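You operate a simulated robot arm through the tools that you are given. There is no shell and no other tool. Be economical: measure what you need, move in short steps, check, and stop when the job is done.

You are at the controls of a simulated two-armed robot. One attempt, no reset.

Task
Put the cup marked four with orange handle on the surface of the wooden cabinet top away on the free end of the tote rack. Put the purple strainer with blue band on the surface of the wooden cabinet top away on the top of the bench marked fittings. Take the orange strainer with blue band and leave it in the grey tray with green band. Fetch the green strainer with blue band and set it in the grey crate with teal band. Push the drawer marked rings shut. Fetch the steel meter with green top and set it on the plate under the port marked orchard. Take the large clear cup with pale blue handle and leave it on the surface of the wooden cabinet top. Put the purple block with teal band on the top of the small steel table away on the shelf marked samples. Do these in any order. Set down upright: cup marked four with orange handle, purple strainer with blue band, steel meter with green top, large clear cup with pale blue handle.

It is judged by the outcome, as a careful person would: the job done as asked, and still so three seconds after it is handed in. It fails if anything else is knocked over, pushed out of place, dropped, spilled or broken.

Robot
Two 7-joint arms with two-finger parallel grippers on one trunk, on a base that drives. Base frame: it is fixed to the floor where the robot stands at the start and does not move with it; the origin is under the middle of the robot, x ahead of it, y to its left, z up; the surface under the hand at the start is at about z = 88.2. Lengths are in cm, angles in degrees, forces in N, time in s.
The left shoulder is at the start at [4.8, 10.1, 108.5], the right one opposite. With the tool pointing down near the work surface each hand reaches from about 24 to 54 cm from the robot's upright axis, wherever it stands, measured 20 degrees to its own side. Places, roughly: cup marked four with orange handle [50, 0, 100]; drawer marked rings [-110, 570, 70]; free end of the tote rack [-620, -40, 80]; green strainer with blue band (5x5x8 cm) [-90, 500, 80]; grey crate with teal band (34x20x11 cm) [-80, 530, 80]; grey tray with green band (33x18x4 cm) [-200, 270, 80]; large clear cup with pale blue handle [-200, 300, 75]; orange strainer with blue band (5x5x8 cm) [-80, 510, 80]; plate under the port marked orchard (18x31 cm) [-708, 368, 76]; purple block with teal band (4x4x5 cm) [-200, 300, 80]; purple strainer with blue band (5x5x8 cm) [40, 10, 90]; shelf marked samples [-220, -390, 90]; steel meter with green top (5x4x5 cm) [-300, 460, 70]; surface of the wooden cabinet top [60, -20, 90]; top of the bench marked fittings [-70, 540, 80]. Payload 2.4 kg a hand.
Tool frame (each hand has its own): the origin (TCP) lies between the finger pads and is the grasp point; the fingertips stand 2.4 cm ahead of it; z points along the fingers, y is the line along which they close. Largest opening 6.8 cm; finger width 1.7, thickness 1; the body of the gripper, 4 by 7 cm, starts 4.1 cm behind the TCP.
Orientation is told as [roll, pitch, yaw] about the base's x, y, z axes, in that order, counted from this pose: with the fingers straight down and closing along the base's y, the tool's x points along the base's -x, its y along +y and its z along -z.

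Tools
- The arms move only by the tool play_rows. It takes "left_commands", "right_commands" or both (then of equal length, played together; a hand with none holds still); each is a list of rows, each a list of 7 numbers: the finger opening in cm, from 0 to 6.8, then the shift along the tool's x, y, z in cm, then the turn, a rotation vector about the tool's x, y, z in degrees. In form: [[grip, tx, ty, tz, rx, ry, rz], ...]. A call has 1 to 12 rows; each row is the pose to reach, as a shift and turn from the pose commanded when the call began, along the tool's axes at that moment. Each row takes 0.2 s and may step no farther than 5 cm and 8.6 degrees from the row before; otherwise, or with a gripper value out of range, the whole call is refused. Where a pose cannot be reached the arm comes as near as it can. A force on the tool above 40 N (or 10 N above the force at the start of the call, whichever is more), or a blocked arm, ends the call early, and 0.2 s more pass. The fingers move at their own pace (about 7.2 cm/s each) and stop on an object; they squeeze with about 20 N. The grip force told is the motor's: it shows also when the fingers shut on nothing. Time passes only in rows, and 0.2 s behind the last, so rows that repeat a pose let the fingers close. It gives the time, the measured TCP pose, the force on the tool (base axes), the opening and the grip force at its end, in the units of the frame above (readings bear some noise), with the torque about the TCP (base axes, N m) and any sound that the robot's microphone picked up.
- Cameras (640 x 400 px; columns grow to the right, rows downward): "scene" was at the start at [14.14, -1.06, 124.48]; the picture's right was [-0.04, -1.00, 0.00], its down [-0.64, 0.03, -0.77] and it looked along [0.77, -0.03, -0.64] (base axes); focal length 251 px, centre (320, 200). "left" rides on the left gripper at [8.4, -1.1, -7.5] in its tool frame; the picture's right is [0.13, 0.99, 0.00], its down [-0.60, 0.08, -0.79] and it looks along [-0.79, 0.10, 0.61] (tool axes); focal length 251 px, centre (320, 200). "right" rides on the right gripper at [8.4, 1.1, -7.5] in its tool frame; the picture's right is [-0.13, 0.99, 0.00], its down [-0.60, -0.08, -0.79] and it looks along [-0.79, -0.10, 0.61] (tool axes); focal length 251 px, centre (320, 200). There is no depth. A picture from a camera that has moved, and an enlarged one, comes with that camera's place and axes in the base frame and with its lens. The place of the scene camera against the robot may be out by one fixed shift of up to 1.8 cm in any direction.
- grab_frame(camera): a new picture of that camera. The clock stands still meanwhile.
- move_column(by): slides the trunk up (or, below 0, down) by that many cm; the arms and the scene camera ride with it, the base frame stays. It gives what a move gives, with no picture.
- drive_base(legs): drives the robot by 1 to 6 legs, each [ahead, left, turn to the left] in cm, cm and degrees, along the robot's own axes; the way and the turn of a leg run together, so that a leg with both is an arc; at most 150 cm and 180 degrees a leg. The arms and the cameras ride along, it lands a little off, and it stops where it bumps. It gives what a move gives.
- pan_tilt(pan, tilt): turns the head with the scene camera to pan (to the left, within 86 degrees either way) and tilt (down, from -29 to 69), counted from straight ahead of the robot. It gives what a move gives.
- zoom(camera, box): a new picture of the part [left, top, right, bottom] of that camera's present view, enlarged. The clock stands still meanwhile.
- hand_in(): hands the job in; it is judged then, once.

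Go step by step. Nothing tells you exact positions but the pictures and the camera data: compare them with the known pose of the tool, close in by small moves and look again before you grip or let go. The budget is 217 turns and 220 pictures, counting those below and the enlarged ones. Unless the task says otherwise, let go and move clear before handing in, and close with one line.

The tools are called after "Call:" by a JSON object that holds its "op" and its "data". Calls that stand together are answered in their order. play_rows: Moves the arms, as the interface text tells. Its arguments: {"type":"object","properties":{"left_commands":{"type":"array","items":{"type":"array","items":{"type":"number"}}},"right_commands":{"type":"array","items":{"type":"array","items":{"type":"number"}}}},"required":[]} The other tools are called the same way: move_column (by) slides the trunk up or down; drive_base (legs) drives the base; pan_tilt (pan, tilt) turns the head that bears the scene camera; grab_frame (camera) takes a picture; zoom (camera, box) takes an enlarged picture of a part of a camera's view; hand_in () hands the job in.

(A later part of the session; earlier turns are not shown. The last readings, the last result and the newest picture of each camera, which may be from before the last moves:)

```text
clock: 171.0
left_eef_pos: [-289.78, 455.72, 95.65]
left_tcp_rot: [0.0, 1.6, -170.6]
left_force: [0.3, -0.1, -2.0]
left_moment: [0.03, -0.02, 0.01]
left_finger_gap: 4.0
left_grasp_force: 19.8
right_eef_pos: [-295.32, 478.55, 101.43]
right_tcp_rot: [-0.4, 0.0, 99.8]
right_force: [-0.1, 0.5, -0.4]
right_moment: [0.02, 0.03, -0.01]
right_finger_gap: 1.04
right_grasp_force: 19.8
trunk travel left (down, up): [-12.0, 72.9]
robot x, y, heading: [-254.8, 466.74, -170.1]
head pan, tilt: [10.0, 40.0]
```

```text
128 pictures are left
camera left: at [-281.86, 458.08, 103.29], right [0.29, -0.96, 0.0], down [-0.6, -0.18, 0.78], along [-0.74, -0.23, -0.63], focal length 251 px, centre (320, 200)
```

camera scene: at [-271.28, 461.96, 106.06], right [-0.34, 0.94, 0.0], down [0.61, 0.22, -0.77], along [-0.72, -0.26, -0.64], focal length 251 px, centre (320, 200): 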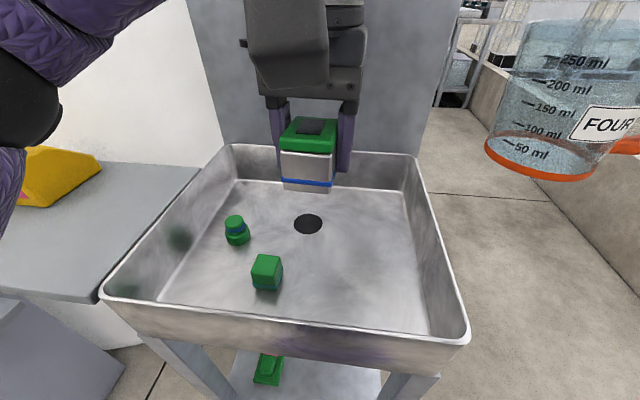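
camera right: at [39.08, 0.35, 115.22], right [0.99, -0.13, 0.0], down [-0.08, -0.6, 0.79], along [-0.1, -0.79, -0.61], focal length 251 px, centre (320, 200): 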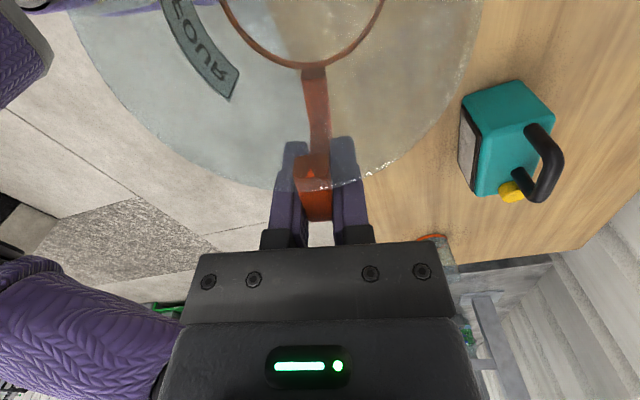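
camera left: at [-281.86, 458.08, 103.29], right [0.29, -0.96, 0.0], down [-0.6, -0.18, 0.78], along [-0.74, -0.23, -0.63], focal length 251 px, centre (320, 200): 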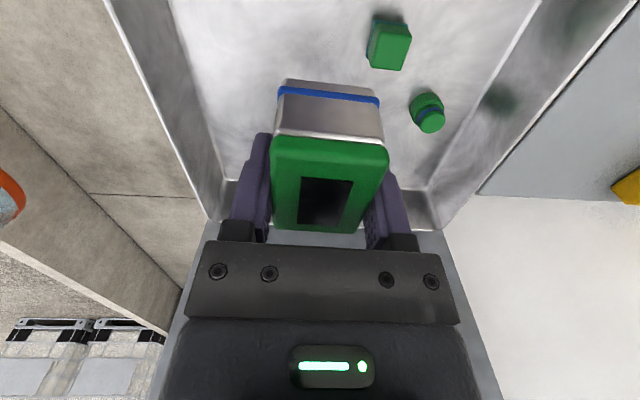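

I have the meter. Next the plate at (−708, 368): I back away and look for the passage past the tank.

Call:
{"op": "drive_base", "data": {"legs": [[-45, 0, 0]]}}

Call:
{"op": "move_column", "data": {"by": 12}}

Call:
{"op": "pan_tilt", "data": {"pan": -20, "tilt": 15}}

Call:
{"op": "grab_frame", "data": {"camera": "scene"}}

```text
clock: 173.7
left_eef_pos: [-245.08, 463.35, 95.39]
left_tcp_rot: [0.0, 1.6, -170.6]
left_force: [-0.5, -0.3, -1.7]
left_moment: [0.0, 0.0, -0.02]
left_finger_gap: 4.01
left_grasp_force: 20.2
right_eef_pos: [-250.62, 486.23, 101.56]
right_tcp_rot: [-0.4, 0.0, 99.7]
right_force: [-0.2, -0.3, -1.4]
right_moment: [0.0, -0.01, -0.03]
right_finger_gap: 1.05
right_grasp_force: 19.5
trunk travel left (down, up): [-12.0, 72.9]
robot x, y, heading: [-209.93, 474.54, -170.1]
head pan, tilt: [10.0, 40.0]
```

```text
clock: 175.2
left_eef_pos: [-245.3, 463.44, 107.42]
left_tcp_rot: [-0.1, 1.6, -170.5]
left_force: [0.4, -0.9, -0.8]
left_moment: [-0.01, -0.01, 0.04]
left_finger_gap: 3.99
left_grasp_force: 20.1
right_eef_pos: [-250.71, 486.27, 113.46]
right_tcp_rot: [-0.5, 0.0, 99.6]
right_force: [0.2, -1.0, -0.9]
right_moment: [0.01, -0.03, 0.01]
right_finger_gap: 1.07
right_grasp_force: 20.1
trunk travel left (down, up): [-24.0, 60.9]
robot x, y, heading: [-209.81, 474.87, -170.4]
head pan, tilt: [10.0, 40.0]
```

```text
clock: 176.2
left_eef_pos: [-245.19, 463.47, 107.51]
left_tcp_rot: [0.1, 1.5, -170.6]
left_force: [0.6, 0.1, -1.9]
left_moment: [0.03, -0.04, -0.01]
left_finger_gap: 3.98
left_grasp_force: 20.5
right_eef_pos: [-250.67, 486.21, 113.37]
right_tcp_rot: [-0.3, 0.0, 99.6]
right_force: [0.8, -0.5, -0.5]
right_moment: [0.03, -0.03, 0.02]
right_finger_gap: 1.04
right_grasp_force: 19.6
trunk travel left (down, up): [-24.0, 60.9]
robot x, y, heading: [-209.97, 474.91, -170.2]
head pan, tilt: [-20.0, 15.0]
```

```text
127 pictures are left
camera scene: at [-224.5, 474.75, 122.3], right [0.18, 0.98, 0.0], down [0.26, -0.05, -0.97], along [-0.95, 0.17, -0.26], focal length 251 px, centre (320, 200)
```

scene: 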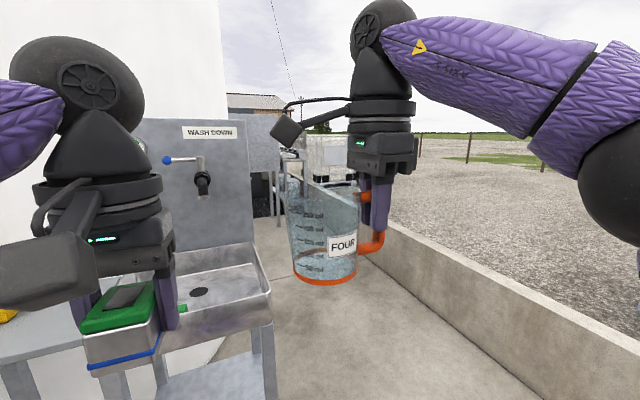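

Call:
{"op": "zoom", "data": {"camera": "scene", "box": [210, 80, 430, 300]}}

Call:
{"op": "pan_tilt", "data": {"pan": -45, "tilt": 25}}

Call:
{"op": "grab_frame", "data": {"camera": "scene"}}

```text
1.82 times, centred on (320, 190) of scene
camera zoom: at [-224.5, 474.75, 122.3], right [0.18, 0.98, 0.0], down [0.26, -0.05, -0.97], along [-0.95, 0.17, -0.26], focal length 456 px, centre (320, 218)
```

zoom: 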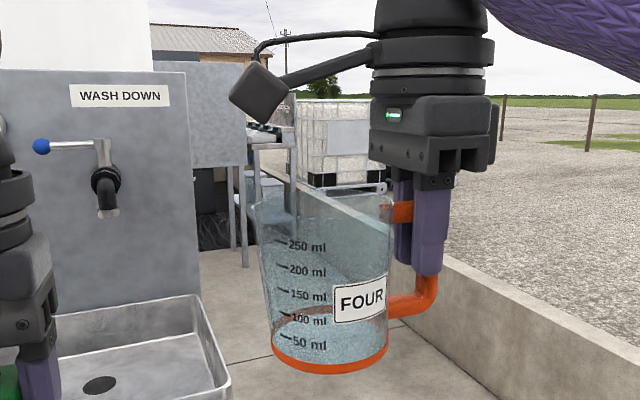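

```text
clock: 177.1
left_eef_pos: [-245.17, 463.44, 107.48]
left_tcp_rot: [0.0, 1.6, -170.6]
left_force: [0.5, 0.2, -1.0]
left_moment: [-0.02, 0.03, 0.0]
left_finger_gap: 4.0
left_grasp_force: 20.0
right_eef_pos: [-250.65, 486.23, 113.43]
right_tcp_rot: [-0.4, 0.0, 99.6]
right_force: [-0.6, 0.2, -1.4]
right_moment: [0.06, 0.0, 0.01]
right_finger_gap: 1.03
right_grasp_force: 20.5
trunk travel left (down, up): [-24.0, 60.9]
robot x, y, heading: [-209.55, 474.84, -170.5]
head pan, tilt: [-45.0, 25.0]
```

```text
125 pictures are left
camera scene: at [-222.82, 478.4, 120.69], right [0.58, 0.82, 0.0], down [0.35, -0.24, -0.91], along [-0.74, 0.52, -0.42], focal length 251 px, centre (320, 200)
```

scene: 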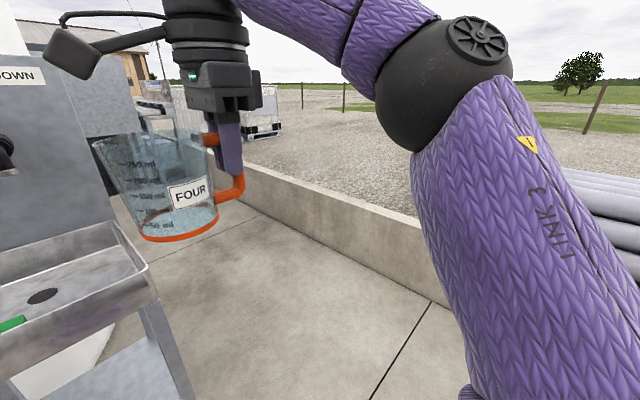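

The curb runs parallel, leaving a ~120 cm passage to the right of the basin. I slide right 60 cm, drive 140 cm along it and look again.

Call:
{"op": "drive_base", "data": {"legs": [[0, -60, 0], [140, 0, 0]]}}

Call:
{"op": "pan_tilt", "data": {"pan": 5, "tilt": 15}}

Call:
{"op": "grab_frame", "data": {"camera": "scene"}}

Call:
{"op": "pan_tilt", "data": {"pan": 50, "tilt": 15}}

Call:
{"op": "grab_frame", "data": {"camera": "scene"}}

```text
clock: 187.1
left_eef_pos: [-393.88, 499.46, 107.34]
left_tcp_rot: [0.0, 1.6, -170.7]
left_force: [-0.2, -0.6, -0.5]
left_moment: [0.0, 0.01, 0.01]
left_finger_gap: 4.01
left_grasp_force: 19.6
right_eef_pos: [-399.07, 522.36, 113.45]
right_tcp_rot: [-0.4, 0.0, 99.4]
right_force: [-0.5, -0.7, -0.6]
right_moment: [0.04, -0.01, 0.02]
right_finger_gap: 1.04
right_grasp_force: 19.6
trunk travel left (down, up): [-24.0, 60.9]
robot x, y, heading: [-358.21, 510.84, -170.6]
head pan, tilt: [-45.0, 25.0]
```

```text
clock: 188.2
left_eef_pos: [-393.78, 499.47, 107.52]
left_tcp_rot: [-0.1, 1.6, -170.8]
left_force: [-1.1, 0.5, -1.4]
left_moment: [0.01, 0.03, 0.0]
left_finger_gap: 4.02
left_grasp_force: 20.1
right_eef_pos: [-399.12, 522.22, 113.45]
right_tcp_rot: [-0.3, 0.0, 99.4]
right_force: [-0.1, 0.3, -1.4]
right_moment: [0.01, -0.02, 0.03]
right_finger_gap: 1.04
right_grasp_force: 20.5
trunk travel left (down, up): [-24.0, 60.9]
robot x, y, heading: [-358.64, 511.2, -170.6]
head pan, tilt: [5.0, 15.0]
```

```text
124 pictures are left
camera scene: at [-372.9, 506.76, 122.3], right [-0.25, 0.97, 0.0], down [0.25, 0.06, -0.97], along [-0.94, -0.24, -0.26], focal length 251 px, centre (320, 200)
```

scene: 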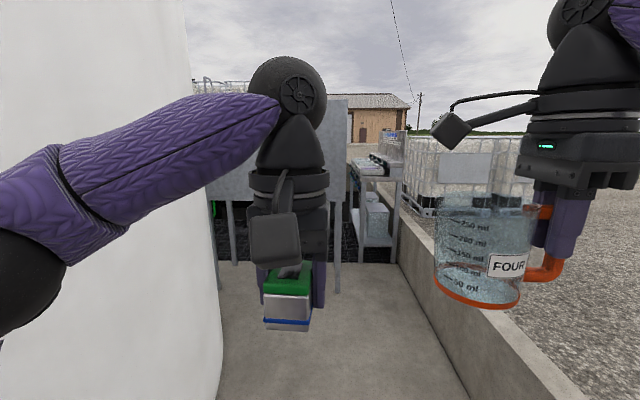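

```text
clock: 189.4
left_eef_pos: [-393.81, 499.55, 107.35]
left_tcp_rot: [0.0, 1.7, -170.8]
left_force: [0.0, -0.1, -0.9]
left_moment: [0.0, 0.0, 0.01]
left_finger_gap: 3.96
left_grasp_force: 19.8
right_eef_pos: [-399.14, 522.3, 113.42]
right_tcp_rot: [-0.4, 0.0, 99.5]
right_force: [0.2, -1.5, -0.9]
right_moment: [0.03, 0.0, 0.01]
right_finger_gap: 1.04
right_grasp_force: 20.1
trunk travel left (down, up): [-24.0, 60.9]
robot x, y, heading: [-358.23, 510.71, -170.6]
head pan, tilt: [50.0, 15.0]
```

```text
123 pictures are left
camera scene: at [-368.6, 501.05, 122.31], right [-0.86, 0.51, 0.0], down [0.13, 0.22, -0.97], along [-0.49, -0.83, -0.26], focal length 251 px, centre (320, 200)
```

scene: 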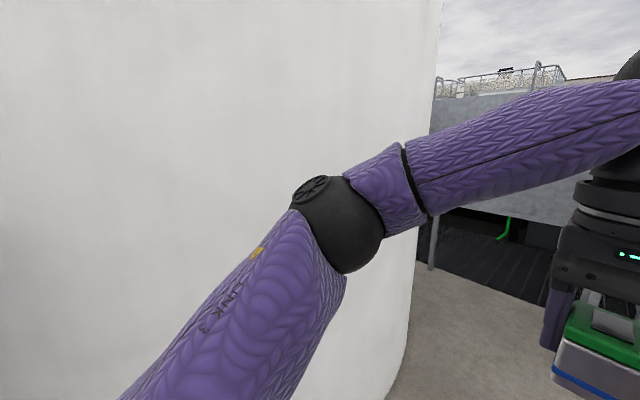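

A panel closes the passage ahead, but there's a wide lane between tank and panel to the left. I go forward 75 cm and turn left to look down it.

Call:
{"op": "drive_base", "data": {"legs": [[100, -5, 0], [0, 0, 60]]}}

Call:
{"op": "pan_tilt", "data": {"pan": 0, "tilt": 15}}

Call:
{"op": "grab_frame", "data": {"camera": "scene"}}

Call:
{"op": "pan_tilt", "data": {"pan": -45, "tilt": 15}}

Call:
{"op": "grab_frame", "data": {"camera": "scene"}}

```text
clock: 197.2
left_eef_pos: [-466.13, 463.62, 107.42]
left_tcp_rot: [0.0, 1.7, -111.2]
left_force: [-0.1, 0.1, -1.7]
left_moment: [-0.01, -0.01, -0.05]
left_finger_gap: 3.96
left_grasp_force: 20.1
right_eef_pos: [-488.59, 470.65, 113.51]
right_tcp_rot: [-0.5, 0.0, 159.2]
right_force: [-0.3, -0.4, 0.2]
right_moment: [0.0, 0.0, 0.01]
right_finger_gap: 1.05
right_grasp_force: 20.3
trunk travel left (down, up): [-24.0, 60.9]
robot x, y, heading: [-458.15, 499.81, -111.1]
head pan, tilt: [50.0, 15.0]
```

```text
clock: 198.4
left_eef_pos: [-466.2, 463.72, 107.54]
left_tcp_rot: [0.0, 1.5, -111.2]
left_force: [-0.6, 0.3, -1.9]
left_moment: [-0.03, 0.01, 0.0]
left_finger_gap: 3.98
left_grasp_force: 19.8
right_eef_pos: [-488.7, 470.54, 113.45]
right_tcp_rot: [-0.4, 0.0, 159.1]
right_force: [-0.5, 0.5, -0.1]
right_moment: [0.04, 0.05, 0.01]
right_finger_gap: 1.04
right_grasp_force: 19.7
trunk travel left (down, up): [-24.0, 60.9]
robot x, y, heading: [-457.92, 499.86, -110.6]
head pan, tilt: [0.0, 15.0]
```

```text
122 pictures are left
camera scene: at [-462.92, 484.59, 122.31], right [-0.93, 0.36, 0.0], down [0.09, 0.24, -0.97], along [-0.34, -0.9, -0.26], focal length 251 px, centre (320, 200)
```

scene: 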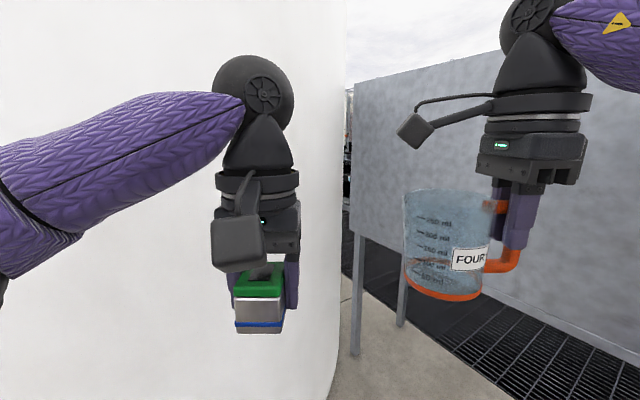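

```text
clock: 199.5
left_eef_pos: [-466.18, 463.64, 107.48]
left_tcp_rot: [0.0, 1.5, -111.2]
left_force: [-0.3, -0.3, -0.9]
left_moment: [-0.03, 0.01, -0.03]
left_finger_gap: 3.99
left_grasp_force: 20.0
right_eef_pos: [-488.64, 470.58, 113.45]
right_tcp_rot: [-0.4, 0.1, 159.2]
right_force: [1.1, 0.5, -0.5]
right_moment: [0.01, 0.05, -0.04]
right_finger_gap: 1.06
right_grasp_force: 19.9
trunk travel left (down, up): [-24.0, 60.9]
robot x, y, heading: [-458.07, 499.63, -110.9]
head pan, tilt: [-45.0, 15.0]
```

```text
121 pictures are left
camera scene: at [-468.12, 489.5, 122.31], right [-0.41, 0.91, 0.0], down [0.24, 0.11, -0.97], along [-0.88, -0.39, -0.26], focal length 251 px, centre (320, 200)
```

scene: 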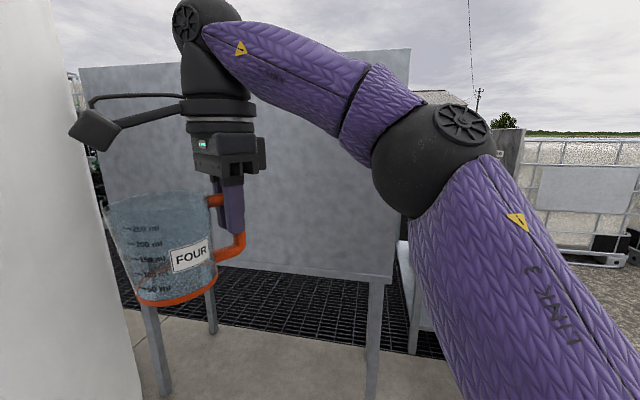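

This is a dead end: the tank-to-panel gap is only ~30 cm, so the plate must be reached from the south side. I retrace my way back toward the aisle.

Call:
{"op": "drive_base", "data": {"legs": [[0, 0, -59.5], [-100, 5, 0], [-140, 0, 0], [-50, 40, 0], [0, 100, 0]]}}

```text
clock: 221.9
left_eef_pos: [-186.0, 389.89, 107.51]
left_tcp_rot: [0.0, 1.6, -172.2]
left_force: [-0.1, -0.1, -1.1]
left_moment: [0.01, 0.01, -0.02]
left_finger_gap: 4.0
left_grasp_force: 19.9
right_eef_pos: [-190.68, 412.71, 113.37]
right_tcp_rot: [-0.3, 0.0, 98.0]
right_force: [0.2, -0.5, 0.1]
right_moment: [0.03, -0.01, 0.0]
right_finger_gap: 1.07
right_grasp_force: 20.0
trunk travel left (down, up): [-24.0, 60.9]
robot x, y, heading: [-150.19, 400.47, -172.0]
head pan, tilt: [-45.0, 15.0]
```

Call:
{"op": "drive_base", "data": {"legs": [[-38, 100, 0], [0, 145, 0], [0, 60, 0]]}}

Call:
{"op": "pan_tilt", "data": {"pan": 0, "tilt": 15}}

Call:
{"op": "grab_frame", "data": {"camera": "scene"}}

Call:
{"op": "pan_tilt", "data": {"pan": 30, "tilt": 15}}

Call:
{"op": "grab_frame", "data": {"camera": "scene"}}

```text
clock: 237.1
left_eef_pos: [-106.44, 93.54, 107.47]
left_tcp_rot: [0.0, 1.6, -171.8]
left_force: [0.3, -0.3, -0.9]
left_moment: [0.02, 0.0, 0.0]
left_finger_gap: 3.98
left_grasp_force: 19.6
right_eef_pos: [-111.35, 116.42, 113.46]
right_tcp_rot: [-0.4, 0.0, 98.5]
right_force: [0.0, -0.6, -0.7]
right_moment: [0.01, 0.02, -0.01]
right_finger_gap: 1.06
right_grasp_force: 20.2
trunk travel left (down, up): [-24.0, 60.9]
robot x, y, heading: [-70.93, 104.48, -171.7]
head pan, tilt: [-45.0, 15.0]
```

```text
clock: 238.3
left_eef_pos: [-106.29, 93.47, 107.46]
left_tcp_rot: [0.0, 1.6, -171.9]
left_force: [-0.1, 1.0, -0.5]
left_moment: [-0.03, 0.04, -0.01]
left_finger_gap: 3.97
left_grasp_force: 19.4
right_eef_pos: [-111.24, 116.39, 113.3]
right_tcp_rot: [-0.4, -0.1, 98.4]
right_force: [0.4, -0.5, -0.9]
right_moment: [0.02, 0.05, 0.0]
right_finger_gap: 1.05
right_grasp_force: 20.0
trunk travel left (down, up): [-24.0, 60.9]
robot x, y, heading: [-70.89, 104.3, -171.6]
head pan, tilt: [0.0, 15.0]
```

```text
120 pictures are left
camera scene: at [-85.53, 101.19, 122.31], right [-0.14, 0.99, 0.0], down [0.26, 0.04, -0.97], along [-0.96, -0.14, -0.26], focal length 251 px, centre (320, 200)
```

scene: 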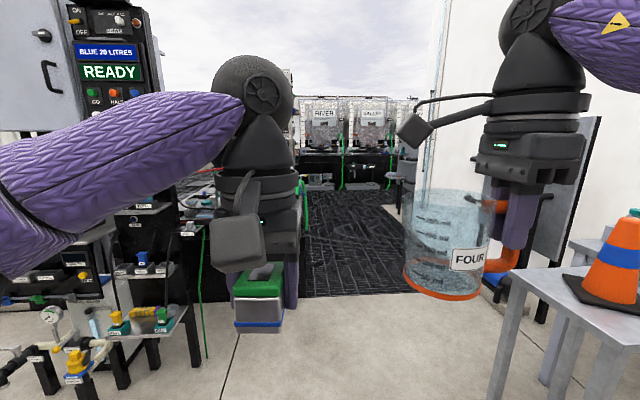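

```text
clock: 239.2
left_eef_pos: [-106.49, 93.52, 107.49]
left_tcp_rot: [0.0, 1.6, -171.9]
left_force: [-0.4, -1.0, -2.4]
left_moment: [0.05, 0.03, -0.03]
left_finger_gap: 3.98
left_grasp_force: 19.8
right_eef_pos: [-111.29, 116.57, 113.6]
right_tcp_rot: [-0.3, 0.1, 98.4]
right_force: [0.0, 0.4, -0.7]
right_moment: [0.03, 0.03, 0.01]
right_finger_gap: 1.08
right_grasp_force: 20.2
trunk travel left (down, up): [-24.0, 60.9]
robot x, y, heading: [-71.12, 104.28, -171.8]
head pan, tilt: [30.0, 15.0]
```

```text
119 pictures are left
camera scene: at [-83.62, 96.75, 122.31], right [-0.62, 0.78, 0.0], down [0.2, 0.16, -0.97], along [-0.76, -0.6, -0.26], focal length 251 px, centre (320, 200)
```

scene: 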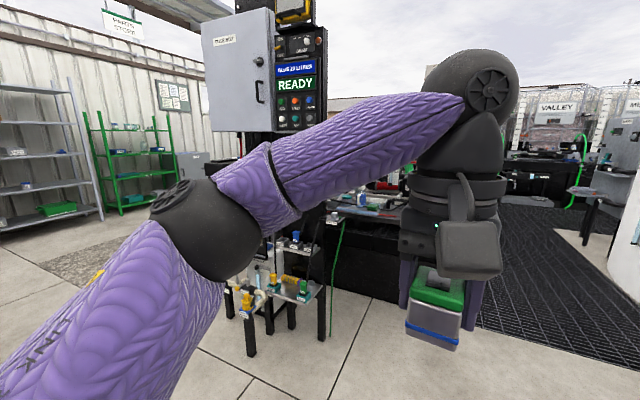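

The way west lies straight ahead over the dark grating, between the fuse-box stand and the tank. I turn 10° right and drive 150 cm, then look.

Call:
{"op": "drive_base", "data": {"legs": [[0, 0, -10], [150, 0, 0]]}}

Call:
{"op": "pan_tilt", "data": {"pan": 0, "tilt": 15}}

Call:
{"op": "grab_frame", "data": {"camera": "scene"}}

```text
clock: 247.3
left_eef_pos: [-258.2, 104.61, 107.57]
left_tcp_rot: [0.0, 1.6, 177.9]
left_force: [0.0, 0.0, -1.3]
left_moment: [0.0, 0.03, 0.02]
left_finger_gap: 3.97
left_grasp_force: 19.7
right_eef_pos: [-259.04, 128.03, 113.43]
right_tcp_rot: [-0.3, 0.0, 88.1]
right_force: [0.1, 0.1, 0.0]
right_moment: [0.07, -0.02, -0.03]
right_finger_gap: 1.05
right_grasp_force: 19.9
trunk travel left (down, up): [-24.0, 60.9]
robot x, y, heading: [-221.29, 108.61, 178.0]
head pan, tilt: [30.0, 15.0]
```

```text
clock: 248.3
left_eef_pos: [-258.19, 104.48, 107.43]
left_tcp_rot: [0.0, 1.5, 178.0]
left_force: [0.1, -0.3, -1.5]
left_moment: [0.02, 0.03, -0.01]
left_finger_gap: 3.98
left_grasp_force: 20.2
right_eef_pos: [-258.97, 128.0, 113.5]
right_tcp_rot: [-0.3, 0.0, 88.1]
right_force: [0.4, 0.1, -1.5]
right_moment: [0.03, 0.02, -0.02]
right_finger_gap: 1.06
right_grasp_force: 19.8
trunk travel left (down, up): [-24.0, 60.9]
robot x, y, heading: [-221.25, 108.71, 178.1]
head pan, tilt: [0.0, 15.0]
```

```text
118 pictures are left
camera scene: at [-236.18, 108.49, 122.31], right [0.03, 1.0, 0.0], down [0.26, -0.01, -0.97], along [-0.97, 0.03, -0.26], focal length 251 px, centre (320, 200)
```

scene: 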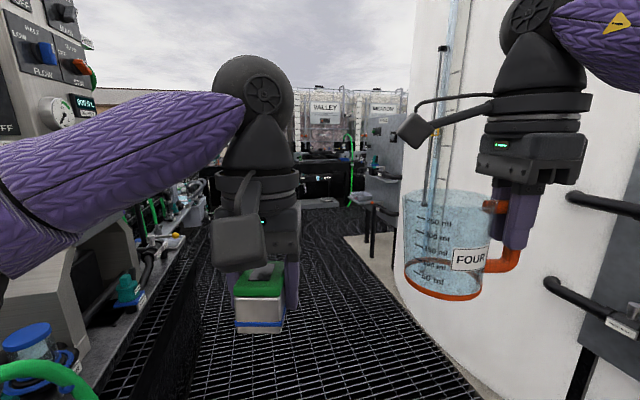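

The left counter is a bit close, so I shift 14 cm right and continue 130 cm.

Call:
{"op": "drive_base", "data": {"legs": [[0, -14, 0], [130, 0, 0]]}}

Call:
{"op": "grab_frame", "data": {"camera": "scene"}}

Call:
{"op": "pan_tilt", "data": {"pan": -40, "tilt": 15}}

Call:
{"op": "grab_frame", "data": {"camera": "scene"}}

Call:
{"op": "pan_tilt", "data": {"pan": 45, "tilt": 15}}

Call:
{"op": "grab_frame", "data": {"camera": "scene"}}

```text
clock: 255.8
left_eef_pos: [-387.65, 122.76, 107.41]
left_tcp_rot: [0.1, 1.6, 178.0]
left_force: [0.4, 0.0, -1.7]
left_moment: [-0.02, -0.02, 0.01]
left_finger_gap: 4.01
left_grasp_force: 19.6
right_eef_pos: [-388.55, 146.11, 113.47]
right_tcp_rot: [-0.4, 0.0, 88.2]
right_force: [-0.3, 0.5, -1.1]
right_moment: [0.04, 0.04, 0.04]
right_finger_gap: 1.04
right_grasp_force: 20.1
trunk travel left (down, up): [-24.0, 60.9]
robot x, y, heading: [-351.05, 126.92, 178.0]
head pan, tilt: [0.0, 15.0]
```

```text
117 pictures are left
camera scene: at [-365.68, 126.62, 122.3], right [0.03, 1.0, 0.0], down [0.26, -0.01, -0.97], along [-0.97, 0.03, -0.26], focal length 251 px, centre (320, 200)
```

scene: 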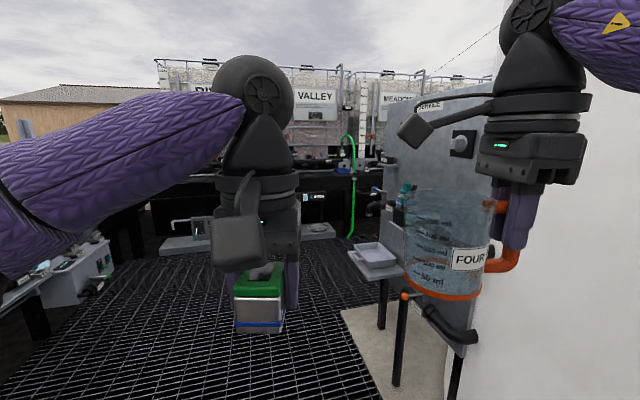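

```text
clock: 256.8
left_eef_pos: [-387.75, 122.78, 107.51]
left_tcp_rot: [0.0, 1.6, 178.0]
left_force: [-0.3, 0.2, -1.5]
left_moment: [-0.02, 0.02, -0.01]
left_finger_gap: 4.01
left_grasp_force: 20.3
right_eef_pos: [-388.43, 146.14, 113.39]
right_tcp_rot: [-0.4, 0.0, 88.2]
right_force: [1.0, -0.8, -1.4]
right_moment: [0.02, 0.0, 0.02]
right_finger_gap: 1.05
right_grasp_force: 20.7
trunk travel left (down, up): [-24.0, 60.9]
robot x, y, heading: [-350.86, 126.58, 178.1]
head pan, tilt: [-40.0, 15.0]
```

```text
116 pictures are left
camera scene: at [-363.3, 132.55, 122.31], right [0.67, 0.75, 0.0], down [0.19, -0.17, -0.97], along [-0.72, 0.64, -0.26], focal length 251 px, centre (320, 200)
```

scene: 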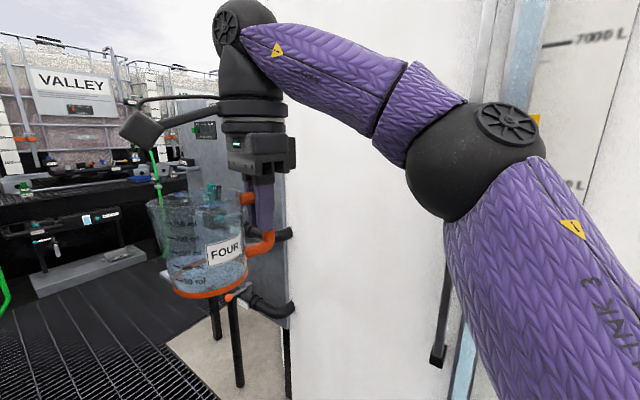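

```text
clock: 258.4
left_eef_pos: [-387.57, 122.69, 107.55]
left_tcp_rot: [0.1, 1.6, 178.0]
left_force: [-0.3, -0.4, -1.2]
left_moment: [-0.02, 0.02, 0.01]
left_finger_gap: 4.0
left_grasp_force: 20.4
right_eef_pos: [-388.57, 146.11, 113.43]
right_tcp_rot: [-0.3, 0.1, 88.1]
right_force: [0.3, 0.0, 0.5]
right_moment: [0.06, 0.0, -0.01]
right_finger_gap: 1.05
right_grasp_force: 19.5
trunk travel left (down, up): [-24.0, 60.9]
robot x, y, heading: [-351.25, 126.78, 178.0]
head pan, tilt: [45.0, 15.0]
```

```text
115 pictures are left
camera scene: at [-363.15, 119.94, 122.31], right [-0.68, 0.73, 0.0], down [0.19, 0.18, -0.97], along [-0.7, -0.66, -0.26], focal length 251 px, centre (320, 200)
```

scene: 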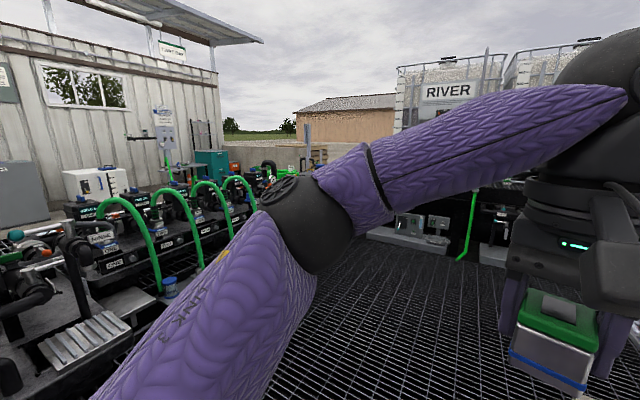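

The lane narrows between a small shelf at right (y≈140) and pumps at left (y≈40). I shift 36 cm left and drive 130 cm on.

Call:
{"op": "drive_base", "data": {"legs": [[0, 36, 0], [145, 0, 0]]}}

Call:
{"op": "pan_tilt", "data": {"pan": -40, "tilt": 12}}

Call:
{"op": "grab_frame", "data": {"camera": "scene"}}

Call:
{"op": "pan_tilt", "data": {"pan": 0, "tilt": 15}}

Call:
{"op": "grab_frame", "data": {"camera": "scene"}}

Call:
{"op": "pan_tilt", "data": {"pan": 60, "tilt": 15}}

Call:
{"op": "grab_frame", "data": {"camera": "scene"}}

```text
clock: 267.6
left_eef_pos: [-533.71, 90.98, 107.4]
left_tcp_rot: [0.0, 1.6, 178.0]
left_force: [0.2, 0.6, -1.0]
left_moment: [-0.03, 0.0, -0.03]
left_finger_gap: 3.99
left_grasp_force: 20.7
right_eef_pos: [-534.65, 114.31, 113.39]
right_tcp_rot: [-0.5, 0.0, 88.4]
right_force: [0.0, -0.4, -0.4]
right_moment: [0.01, -0.04, -0.03]
right_finger_gap: 1.05
right_grasp_force: 20.0
trunk travel left (down, up): [-24.0, 60.9]
robot x, y, heading: [-496.67, 94.89, 178.5]
head pan, tilt: [45.0, 15.0]
```

```text
clock: 269.1
left_eef_pos: [-533.81, 90.97, 107.42]
left_tcp_rot: [0.0, 1.7, 178.1]
left_force: [0.8, -0.5, -1.5]
left_moment: [0.02, -0.01, 0.01]
left_finger_gap: 4.0
left_grasp_force: 20.2
right_eef_pos: [-534.49, 114.38, 113.42]
right_tcp_rot: [-0.4, 0.0, 88.3]
right_force: [0.6, 0.5, -0.8]
right_moment: [0.01, 0.01, -0.02]
right_finger_gap: 1.03
right_grasp_force: 20.0
trunk travel left (down, up): [-24.0, 60.9]
robot x, y, heading: [-496.88, 95.11, 178.4]
head pan, tilt: [-40.0, 12.0]
```

```text
114 pictures are left
camera scene: at [-509.35, 100.86, 122.79], right [0.67, 0.75, 0.0], down [0.16, -0.14, -0.98], along [-0.73, 0.65, -0.21], focal length 251 px, centre (320, 200)
```

scene: 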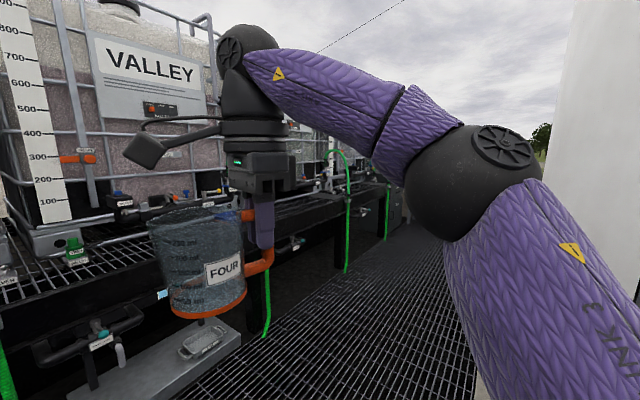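

```text
clock: 270.2
left_eef_pos: [-533.85, 91.01, 107.44]
left_tcp_rot: [0.0, 1.5, 178.0]
left_force: [-0.5, -0.2, -1.5]
left_moment: [-0.02, 0.06, 0.01]
left_finger_gap: 4.02
left_grasp_force: 20.0
right_eef_pos: [-534.52, 114.44, 113.46]
right_tcp_rot: [-0.4, 0.1, 88.3]
right_force: [-0.3, -1.1, -1.1]
right_moment: [0.04, -0.02, 0.0]
right_finger_gap: 1.06
right_grasp_force: 20.7
trunk travel left (down, up): [-24.0, 60.9]
robot x, y, heading: [-496.71, 95.37, 178.2]
head pan, tilt: [0.0, 15.0]
```

```text
113 pictures are left
camera scene: at [-511.72, 94.95, 122.31], right [0.03, 1.0, 0.0], down [0.26, -0.01, -0.97], along [-0.97, 0.03, -0.26], focal length 251 px, centre (320, 200)
```

scene: 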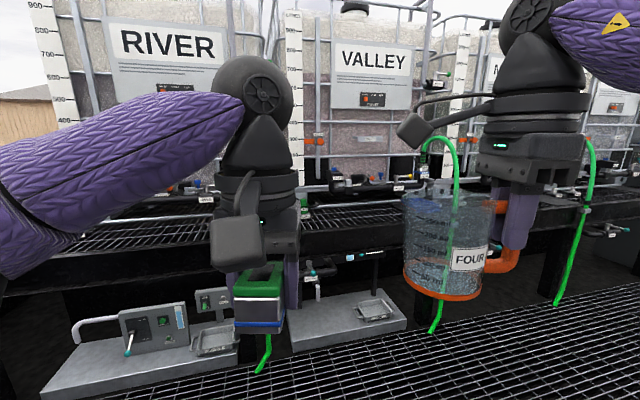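

```text
clock: 271.5
left_eef_pos: [-533.71, 91.02, 107.44]
left_tcp_rot: [0.1, 1.6, 178.0]
left_force: [-0.2, -0.5, -0.8]
left_moment: [-0.01, 0.05, -0.01]
left_finger_gap: 3.97
left_grasp_force: 19.7
right_eef_pos: [-534.45, 114.4, 113.57]
right_tcp_rot: [-0.4, 0.0, 88.3]
right_force: [0.1, -0.5, -0.8]
right_moment: [0.04, -0.02, -0.01]
right_finger_gap: 1.08
right_grasp_force: 20.3
trunk travel left (down, up): [-24.0, 60.9]
robot x, y, heading: [-496.94, 95.35, 178.3]
head pan, tilt: [60.0, 15.0]
```

```text
112 pictures are left
camera scene: at [-507.31, 86.72, 122.31], right [-0.85, 0.53, 0.0], down [0.14, 0.22, -0.97], along [-0.51, -0.82, -0.26], focal length 251 px, centre (320, 200)
```

scene: 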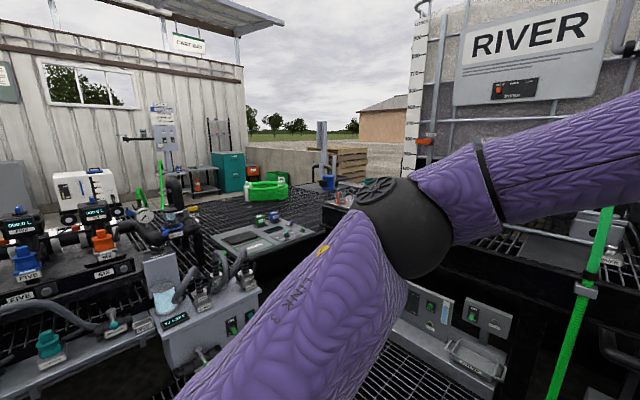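

The IBC row runs north with ports River, Valley, Meadow…, so Orchard should be further north. I turn parallel to it and slide along to the right.

Call:
{"op": "drive_base", "data": {"legs": [[45, 0, 13], [0, -140, 0]]}}

Call:
{"op": "pan_tilt", "data": {"pan": -35, "tilt": 15}}

Call:
{"op": "grab_frame", "data": {"camera": "scene"}}

Call:
{"op": "pan_tilt", "data": {"pan": -80, "tilt": 20}}

Call:
{"op": "grab_frame", "data": {"camera": "scene"}}

```text
clock: 280.9
left_eef_pos: [-603.91, 217.18, 107.48]
left_tcp_rot: [0.0, 1.6, -168.9]
left_force: [-0.1, -0.5, -1.1]
left_moment: [-0.01, 0.02, 0.02]
left_finger_gap: 4.02
left_grasp_force: 20.5
right_eef_pos: [-610.1, 239.81, 113.52]
right_tcp_rot: [-0.4, -0.1, 101.2]
right_force: [-0.2, -0.4, -0.3]
right_moment: [0.02, 0.03, 0.01]
right_finger_gap: 1.06
right_grasp_force: 19.8
trunk travel left (down, up): [-24.0, 60.9]
robot x, y, heading: [-568.91, 229.03, -168.8]
head pan, tilt: [60.0, 15.0]
```

```text
clock: 282.6
left_eef_pos: [-603.98, 217.19, 107.45]
left_tcp_rot: [0.0, 1.6, -168.9]
left_force: [-0.4, -0.1, -1.0]
left_moment: [-0.02, 0.03, -0.02]
left_finger_gap: 4.02
left_grasp_force: 20.1
right_eef_pos: [-610.05, 239.78, 113.5]
right_tcp_rot: [-0.4, 0.0, 101.2]
right_force: [0.1, -0.2, -1.6]
right_moment: [0.02, -0.02, -0.03]
right_finger_gap: 1.06
right_grasp_force: 20.4
trunk travel left (down, up): [-24.0, 60.9]
robot x, y, heading: [-568.88, 229.42, -169.0]
head pan, tilt: [-35.0, 15.0]
```

```text
111 pictures are left
camera scene: at [-582.95, 231.32, 122.31], right [0.4, 0.92, 0.0], down [0.24, -0.1, -0.97], along [-0.88, 0.39, -0.26], focal length 251 px, centre (320, 200)
```

scene: 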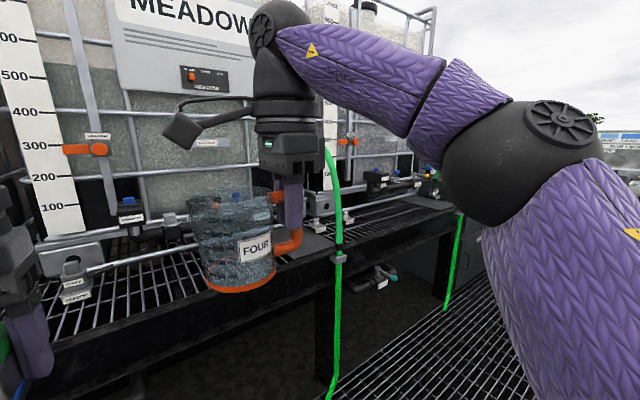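

```text
clock: 283.7
left_eef_pos: [-604.05, 217.09, 107.36]
left_tcp_rot: [-0.1, 1.6, -169.1]
left_force: [0.4, 0.4, -1.7]
left_moment: [-0.03, 0.0, 0.03]
left_finger_gap: 3.99
left_grasp_force: 20.5
right_eef_pos: [-610.14, 239.71, 113.44]
right_tcp_rot: [-0.4, -0.1, 101.2]
right_force: [0.3, -0.3, 0.5]
right_moment: [0.02, 0.02, 0.01]
right_finger_gap: 1.04
right_grasp_force: 19.9
trunk travel left (down, up): [-24.0, 60.9]
robot x, y, heading: [-568.68, 229.69, -168.7]
head pan, tilt: [-80.0, 20.0]
```

```text
110 pictures are left
camera scene: at [-577.78, 236.23, 121.49], right [0.93, 0.36, 0.0], down [0.12, -0.32, -0.94], along [-0.34, 0.88, -0.34], focal length 251 px, centre (320, 200)
```

scene: 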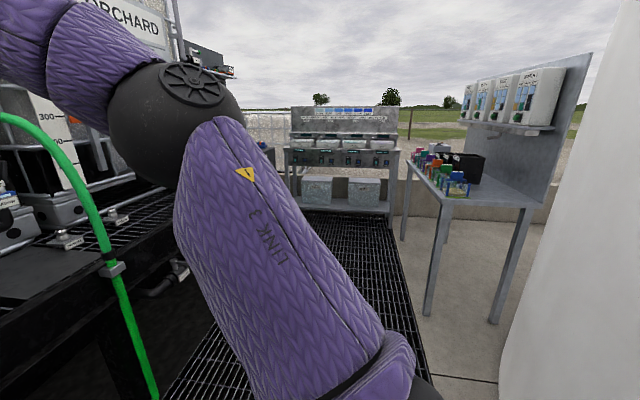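

Orchard is the next IBC north, with the rack edge near x≈−685 there. I go 15 cm forward, slide 138 cm right, and look.

Call:
{"op": "drive_base", "data": {"legs": [[14, 0, -1], [0, -138, 0]]}}

Call:
{"op": "pan_tilt", "data": {"pan": 5, "tilt": 25}}

Call:
{"op": "grab_frame", "data": {"camera": "scene"}}

```text
clock: 291.5
left_eef_pos: [-642.13, 351.03, 107.51]
left_tcp_rot: [0.0, 1.6, -170.2]
left_force: [-0.5, -0.5, -1.8]
left_moment: [0.02, 0.04, 0.0]
left_finger_gap: 3.98
left_grasp_force: 20.4
right_eef_pos: [-647.86, 373.74, 113.51]
right_tcp_rot: [-0.4, -0.1, 100.1]
right_force: [0.1, -0.7, -0.4]
right_moment: [0.02, 0.01, 0.01]
right_finger_gap: 1.05
right_grasp_force: 20.1
trunk travel left (down, up): [-24.0, 60.9]
robot x, y, heading: [-606.84, 362.48, -169.8]
head pan, tilt: [-80.0, 20.0]
```

```text
clock: 293.1
left_eef_pos: [-642.23, 350.94, 107.48]
left_tcp_rot: [0.0, 1.6, -170.2]
left_force: [0.4, 0.1, -1.5]
left_moment: [0.02, 0.0, 0.03]
left_finger_gap: 3.99
left_grasp_force: 20.4
right_eef_pos: [-647.81, 373.74, 113.48]
right_tcp_rot: [-0.4, 0.0, 100.1]
right_force: [-0.4, 0.1, -1.7]
right_moment: [0.04, -0.01, -0.03]
right_finger_gap: 1.06
right_grasp_force: 20.1
trunk travel left (down, up): [-24.0, 60.9]
robot x, y, heading: [-607.14, 362.69, -169.9]
head pan, tilt: [5.0, 25.0]
```

```text
109 pictures are left
camera scene: at [-621.3, 358.46, 120.68], right [-0.26, 0.97, 0.0], down [0.41, 0.11, -0.91], along [-0.88, -0.23, -0.42], focal length 251 px, centre (320, 200)
```

scene: 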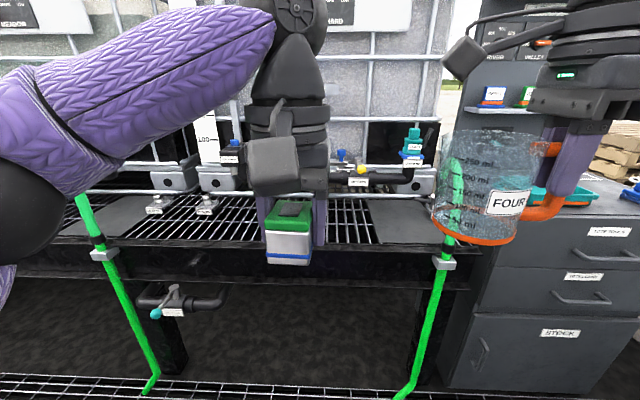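

The plate right of the grating at (405, 220) fits the given position. I check the port label before approaching.

Call:
{"op": "zoom", "data": {"camera": "scene", "box": [320, 100, 480, 270]}}

Call:
{"op": "play_rows", "data": {"right_commands": [[0, -1, -1, 0, 0, 0, 0], [0, -2, -2, 0, 0, 0, 0], [0, -3, -4, 0, 0, 0, 0], [0, -4, -6, 0, 0, 0, 0], [0, -5, -8, 0, 0, 0, 0], [0, -6, -9, 0, 0, 0, 0], [0, -6, -10, 0, 0, 0, 0]]}}

Call:
{"op": "grab_frame", "data": {"camera": "scene"}}

```text
2.35 times, centred on (400, 185) of scene
camera zoom: at [-621.3, 358.46, 120.68], right [-0.26, 0.97, 0.0], down [0.41, 0.11, -0.91], along [-0.88, -0.23, -0.42], focal length 590 px, centre (132, 235)
```

zoom: 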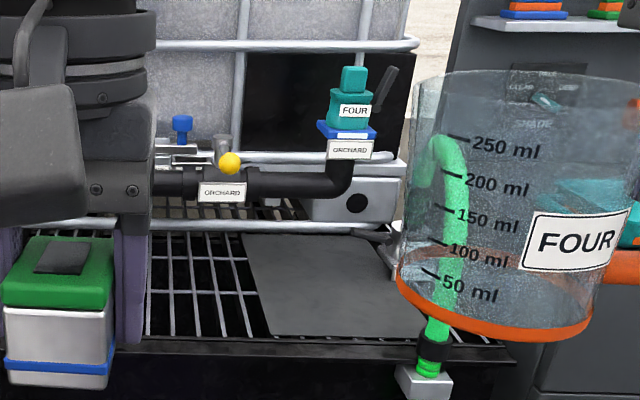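

```text
clock: 294.7
left_eef_pos: [-642.28, 351.03, 107.39]
left_tcp_rot: [-0.1, 1.7, -170.2]
left_force: [0.0, -0.3, -0.7]
left_moment: [0.02, 0.01, 0.0]
left_finger_gap: 4.0
left_grasp_force: 20.3
right_eef_pos: [-640.3, 380.54, 112.49]
right_tcp_rot: [-0.4, 0.0, 100.1]
right_force: [0.1, 0.5, -1.4]
right_moment: [0.05, 0.01, 0.0]
right_finger_gap: 1.05
right_grasp_force: 20.2
right hand out of reach, approached as far as the arm can: row 6, 7
trunk travel left (down, up): [-24.0, 60.9]
robot x, y, heading: [-606.92, 362.4, -169.8]
head pan, tilt: [5.0, 25.0]
```

```text
107 pictures are left
camera scene: at [-621.31, 358.46, 120.68], right [-0.26, 0.97, 0.0], down [0.41, 0.11, -0.91], along [-0.88, -0.24, -0.42], focal length 251 px, centre (320, 200)
```

scene: 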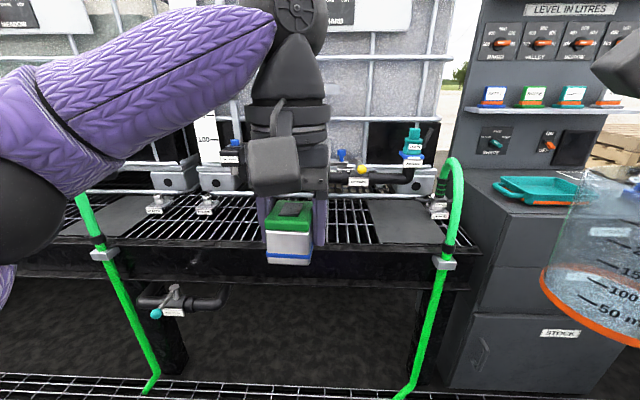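

Confirmed: ORCHARD port and its plate. A green hose arches at y≈376, so I'll aim for the left part of the plate (−700, 364). I shift the left hand out 4 cm, slide right 27 cm and approach 35 cm.

Call:
{"op": "play_rows", "data": {"left_commands": [[2.5, 0, 2, 0, 0, 0, 0], [2.5, 0, 4, 0, 0, 0, 0]]}}

Call:
{"op": "drive_base", "data": {"legs": [[0, -26.5, 0], [33, 0, 0]]}}

Call:
{"op": "grab_frame", "data": {"camera": "scene"}}

Call:
{"op": "grab_frame", "data": {"camera": "left"}}

```text
clock: 295.3
left_eef_pos: [-641.47, 346.95, 107.54]
left_tcp_rot: [0.0, 1.6, -170.2]
left_force: [-0.4, -0.2, -1.0]
left_moment: [0.04, -0.01, -0.02]
left_finger_gap: 3.98
left_grasp_force: 19.9
right_eef_pos: [-640.32, 380.4, 112.56]
right_tcp_rot: [-0.4, 0.0, 100.1]
right_force: [-0.2, -0.3, -0.4]
right_moment: [0.01, 0.0, -0.02]
right_finger_gap: 1.02
right_grasp_force: 19.9
trunk travel left (down, up): [-24.0, 60.9]
robot x, y, heading: [-607.06, 362.79, -170.2]
head pan, tilt: [5.0, 25.0]
```

```text
clock: 299.0
left_eef_pos: [-678.92, 367.5, 107.48]
left_tcp_rot: [0.0, 1.6, -170.1]
left_force: [0.8, -0.6, -2.0]
left_moment: [-0.02, -0.01, 0.02]
left_finger_gap: 3.97
left_grasp_force: 20.0
right_eef_pos: [-677.81, 400.82, 112.62]
right_tcp_rot: [-0.4, 0.0, 100.2]
right_force: [-0.3, 0.4, -0.3]
right_moment: [0.01, 0.01, 0.02]
right_finger_gap: 1.05
right_grasp_force: 19.8
trunk travel left (down, up): [-24.0, 60.9]
robot x, y, heading: [-644.33, 382.62, -170.0]
head pan, tilt: [5.0, 25.0]
```

```text
106 pictures are left
camera scene: at [-658.6, 378.77, 120.68], right [-0.26, 0.97, 0.0], down [0.41, 0.11, -0.91], along [-0.87, -0.24, -0.42], focal length 251 px, centre (320, 200)
```

scene: 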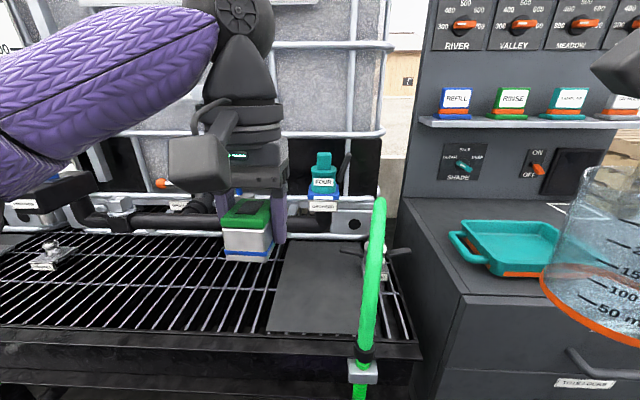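

```text
105 pictures are left
camera left: at [-670.96, 369.77, 115.23], right [0.3, -0.95, 0.0], down [-0.6, -0.18, 0.78], along [-0.74, -0.23, -0.63], focal length 251 px, centre (320, 200)
```

left: 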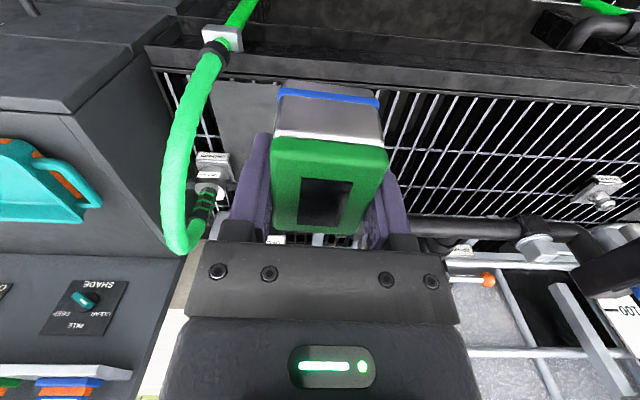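

The plate spans roughly (−688…−722, 351…378), the hose is at y≈378. I advance 10 cm, lower the trunk 10 cm, and then position the meter over the plate.

Call:
{"op": "drive_base", "data": {"legs": [[10, 0, 0]]}}

Call:
{"op": "play_rows", "data": {"left_commands": [[2.5, -3, -0.5, 1, 0, -1, 0], [2.5, -6, -1, 2, 0, -2, 0], [2.5, -9, -1.5, 4, 0, -3.3, 0], [2.5, -11, -1.7, 6, 0, -3.3, 0]]}}

Call:
{"op": "grab_frame", "data": {"camera": "left"}}

Call:
{"op": "grab_frame", "data": {"camera": "scene"}}

```text
clock: 300.1
left_eef_pos: [-688.82, 365.56, 107.48]
left_tcp_rot: [0.0, 1.5, -170.1]
left_force: [0.7, 0.0, -1.7]
left_moment: [0.01, -0.01, 0.0]
left_finger_gap: 3.98
left_grasp_force: 19.8
right_eef_pos: [-687.35, 399.04, 112.6]
right_tcp_rot: [-0.3, 0.1, 100.3]
right_force: [-0.4, 0.5, 0.3]
right_moment: [0.0, -0.02, 0.0]
right_finger_gap: 1.03
right_grasp_force: 20.0
trunk travel left (down, up): [-24.0, 60.9]
robot x, y, heading: [-653.79, 380.98, -170.0]
head pan, tilt: [5.0, 25.0]
```

```text
clock: 301.1
left_eef_pos: [-699.57, 365.36, 101.14]
left_tcp_rot: [0.1, -1.7, -170.0]
left_force: [-0.3, 0.1, -1.0]
left_moment: [-0.02, 0.01, 0.0]
left_finger_gap: 4.0
left_grasp_force: 19.4
right_eef_pos: [-687.47, 399.01, 112.59]
right_tcp_rot: [-0.4, 0.1, 100.2]
right_force: [-0.1, -0.6, -0.3]
right_moment: [0.05, 0.03, 0.01]
right_finger_gap: 1.06
right_grasp_force: 20.2
trunk travel left (down, up): [-24.0, 60.9]
robot x, y, heading: [-654.25, 380.84, -169.8]
head pan, tilt: [5.0, 25.0]
```

```text
104 pictures are left
camera left: at [-691.42, 367.88, 108.46], right [0.3, -0.95, 0.0], down [-0.56, -0.18, 0.81], along [-0.77, -0.24, -0.59], focal length 251 px, centre (320, 200)
```

left: 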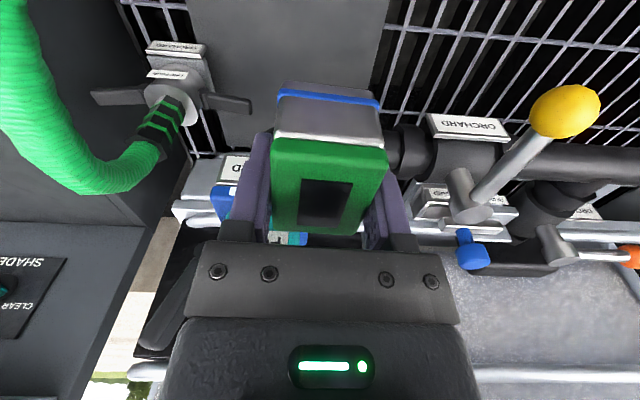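

```text
103 pictures are left
camera scene: at [-668.47, 377.02, 120.68], right [-0.26, 0.97, 0.0], down [0.41, 0.11, -0.91], along [-0.87, -0.24, -0.42], focal length 251 px, centre (320, 200)
```

scene: 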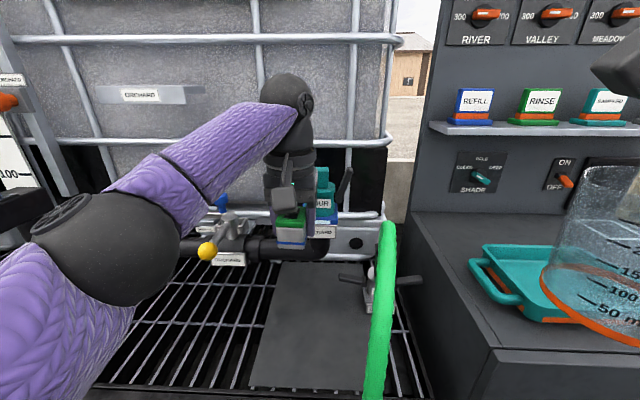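

The hand is over the plate. I lower in steps to just above it.

Call:
{"op": "play_rows", "data": {"left_commands": [[2.5, 0, -0.5, 4, 0, 0, 0], [2.5, 0, -1, 8, 0, 0, 0], [2.5, 0, -1, 12, 0, 0, 0], [2.5, 0, -1, 15, 0, 0, 0], [2.5, 0, -1, 17, 0, 0, 0]]}}

Call:
{"op": "grab_frame", "data": {"camera": "left"}}

Call:
{"op": "zoom", "data": {"camera": "scene", "box": [200, 180, 420, 400]}}

```text
clock: 302.3
left_eef_pos: [-700.31, 366.16, 84.23]
left_tcp_rot: [0.1, -1.7, -170.0]
left_force: [0.7, 0.2, -1.2]
left_moment: [0.05, 0.0, -0.01]
left_finger_gap: 4.01
left_grasp_force: 20.3
right_eef_pos: [-687.58, 399.08, 112.52]
right_tcp_rot: [-0.3, -0.1, 100.2]
right_force: [0.2, 0.0, -1.0]
right_moment: [0.04, 0.02, -0.01]
right_finger_gap: 1.05
right_grasp_force: 20.6
trunk travel left (down, up): [-24.0, 60.9]
robot x, y, heading: [-654.19, 381.1, -169.9]
head pan, tilt: [5.0, 25.0]
```

```text
102 pictures are left
camera left: at [-692.03, 368.67, 91.47], right [0.3, -0.95, 0.0], down [-0.56, -0.18, 0.81], along [-0.78, -0.24, -0.58], focal length 251 px, centre (320, 200)
```

left: 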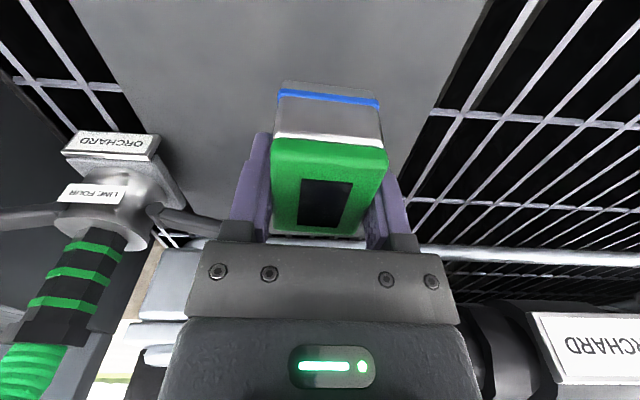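

```text
1.82 times, centred on (310, 290) of scene
camera zoom: at [-668.46, 377.01, 120.68], right [-0.26, 0.97, 0.0], down [0.41, 0.11, -0.91], along [-0.87, -0.24, -0.42], focal length 456 px, centre (338, 36)
```

zoom: 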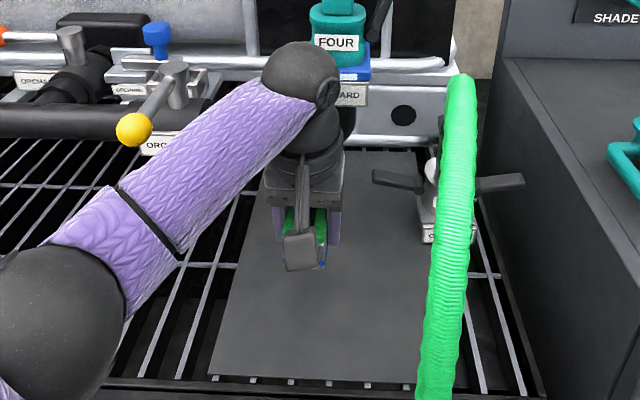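

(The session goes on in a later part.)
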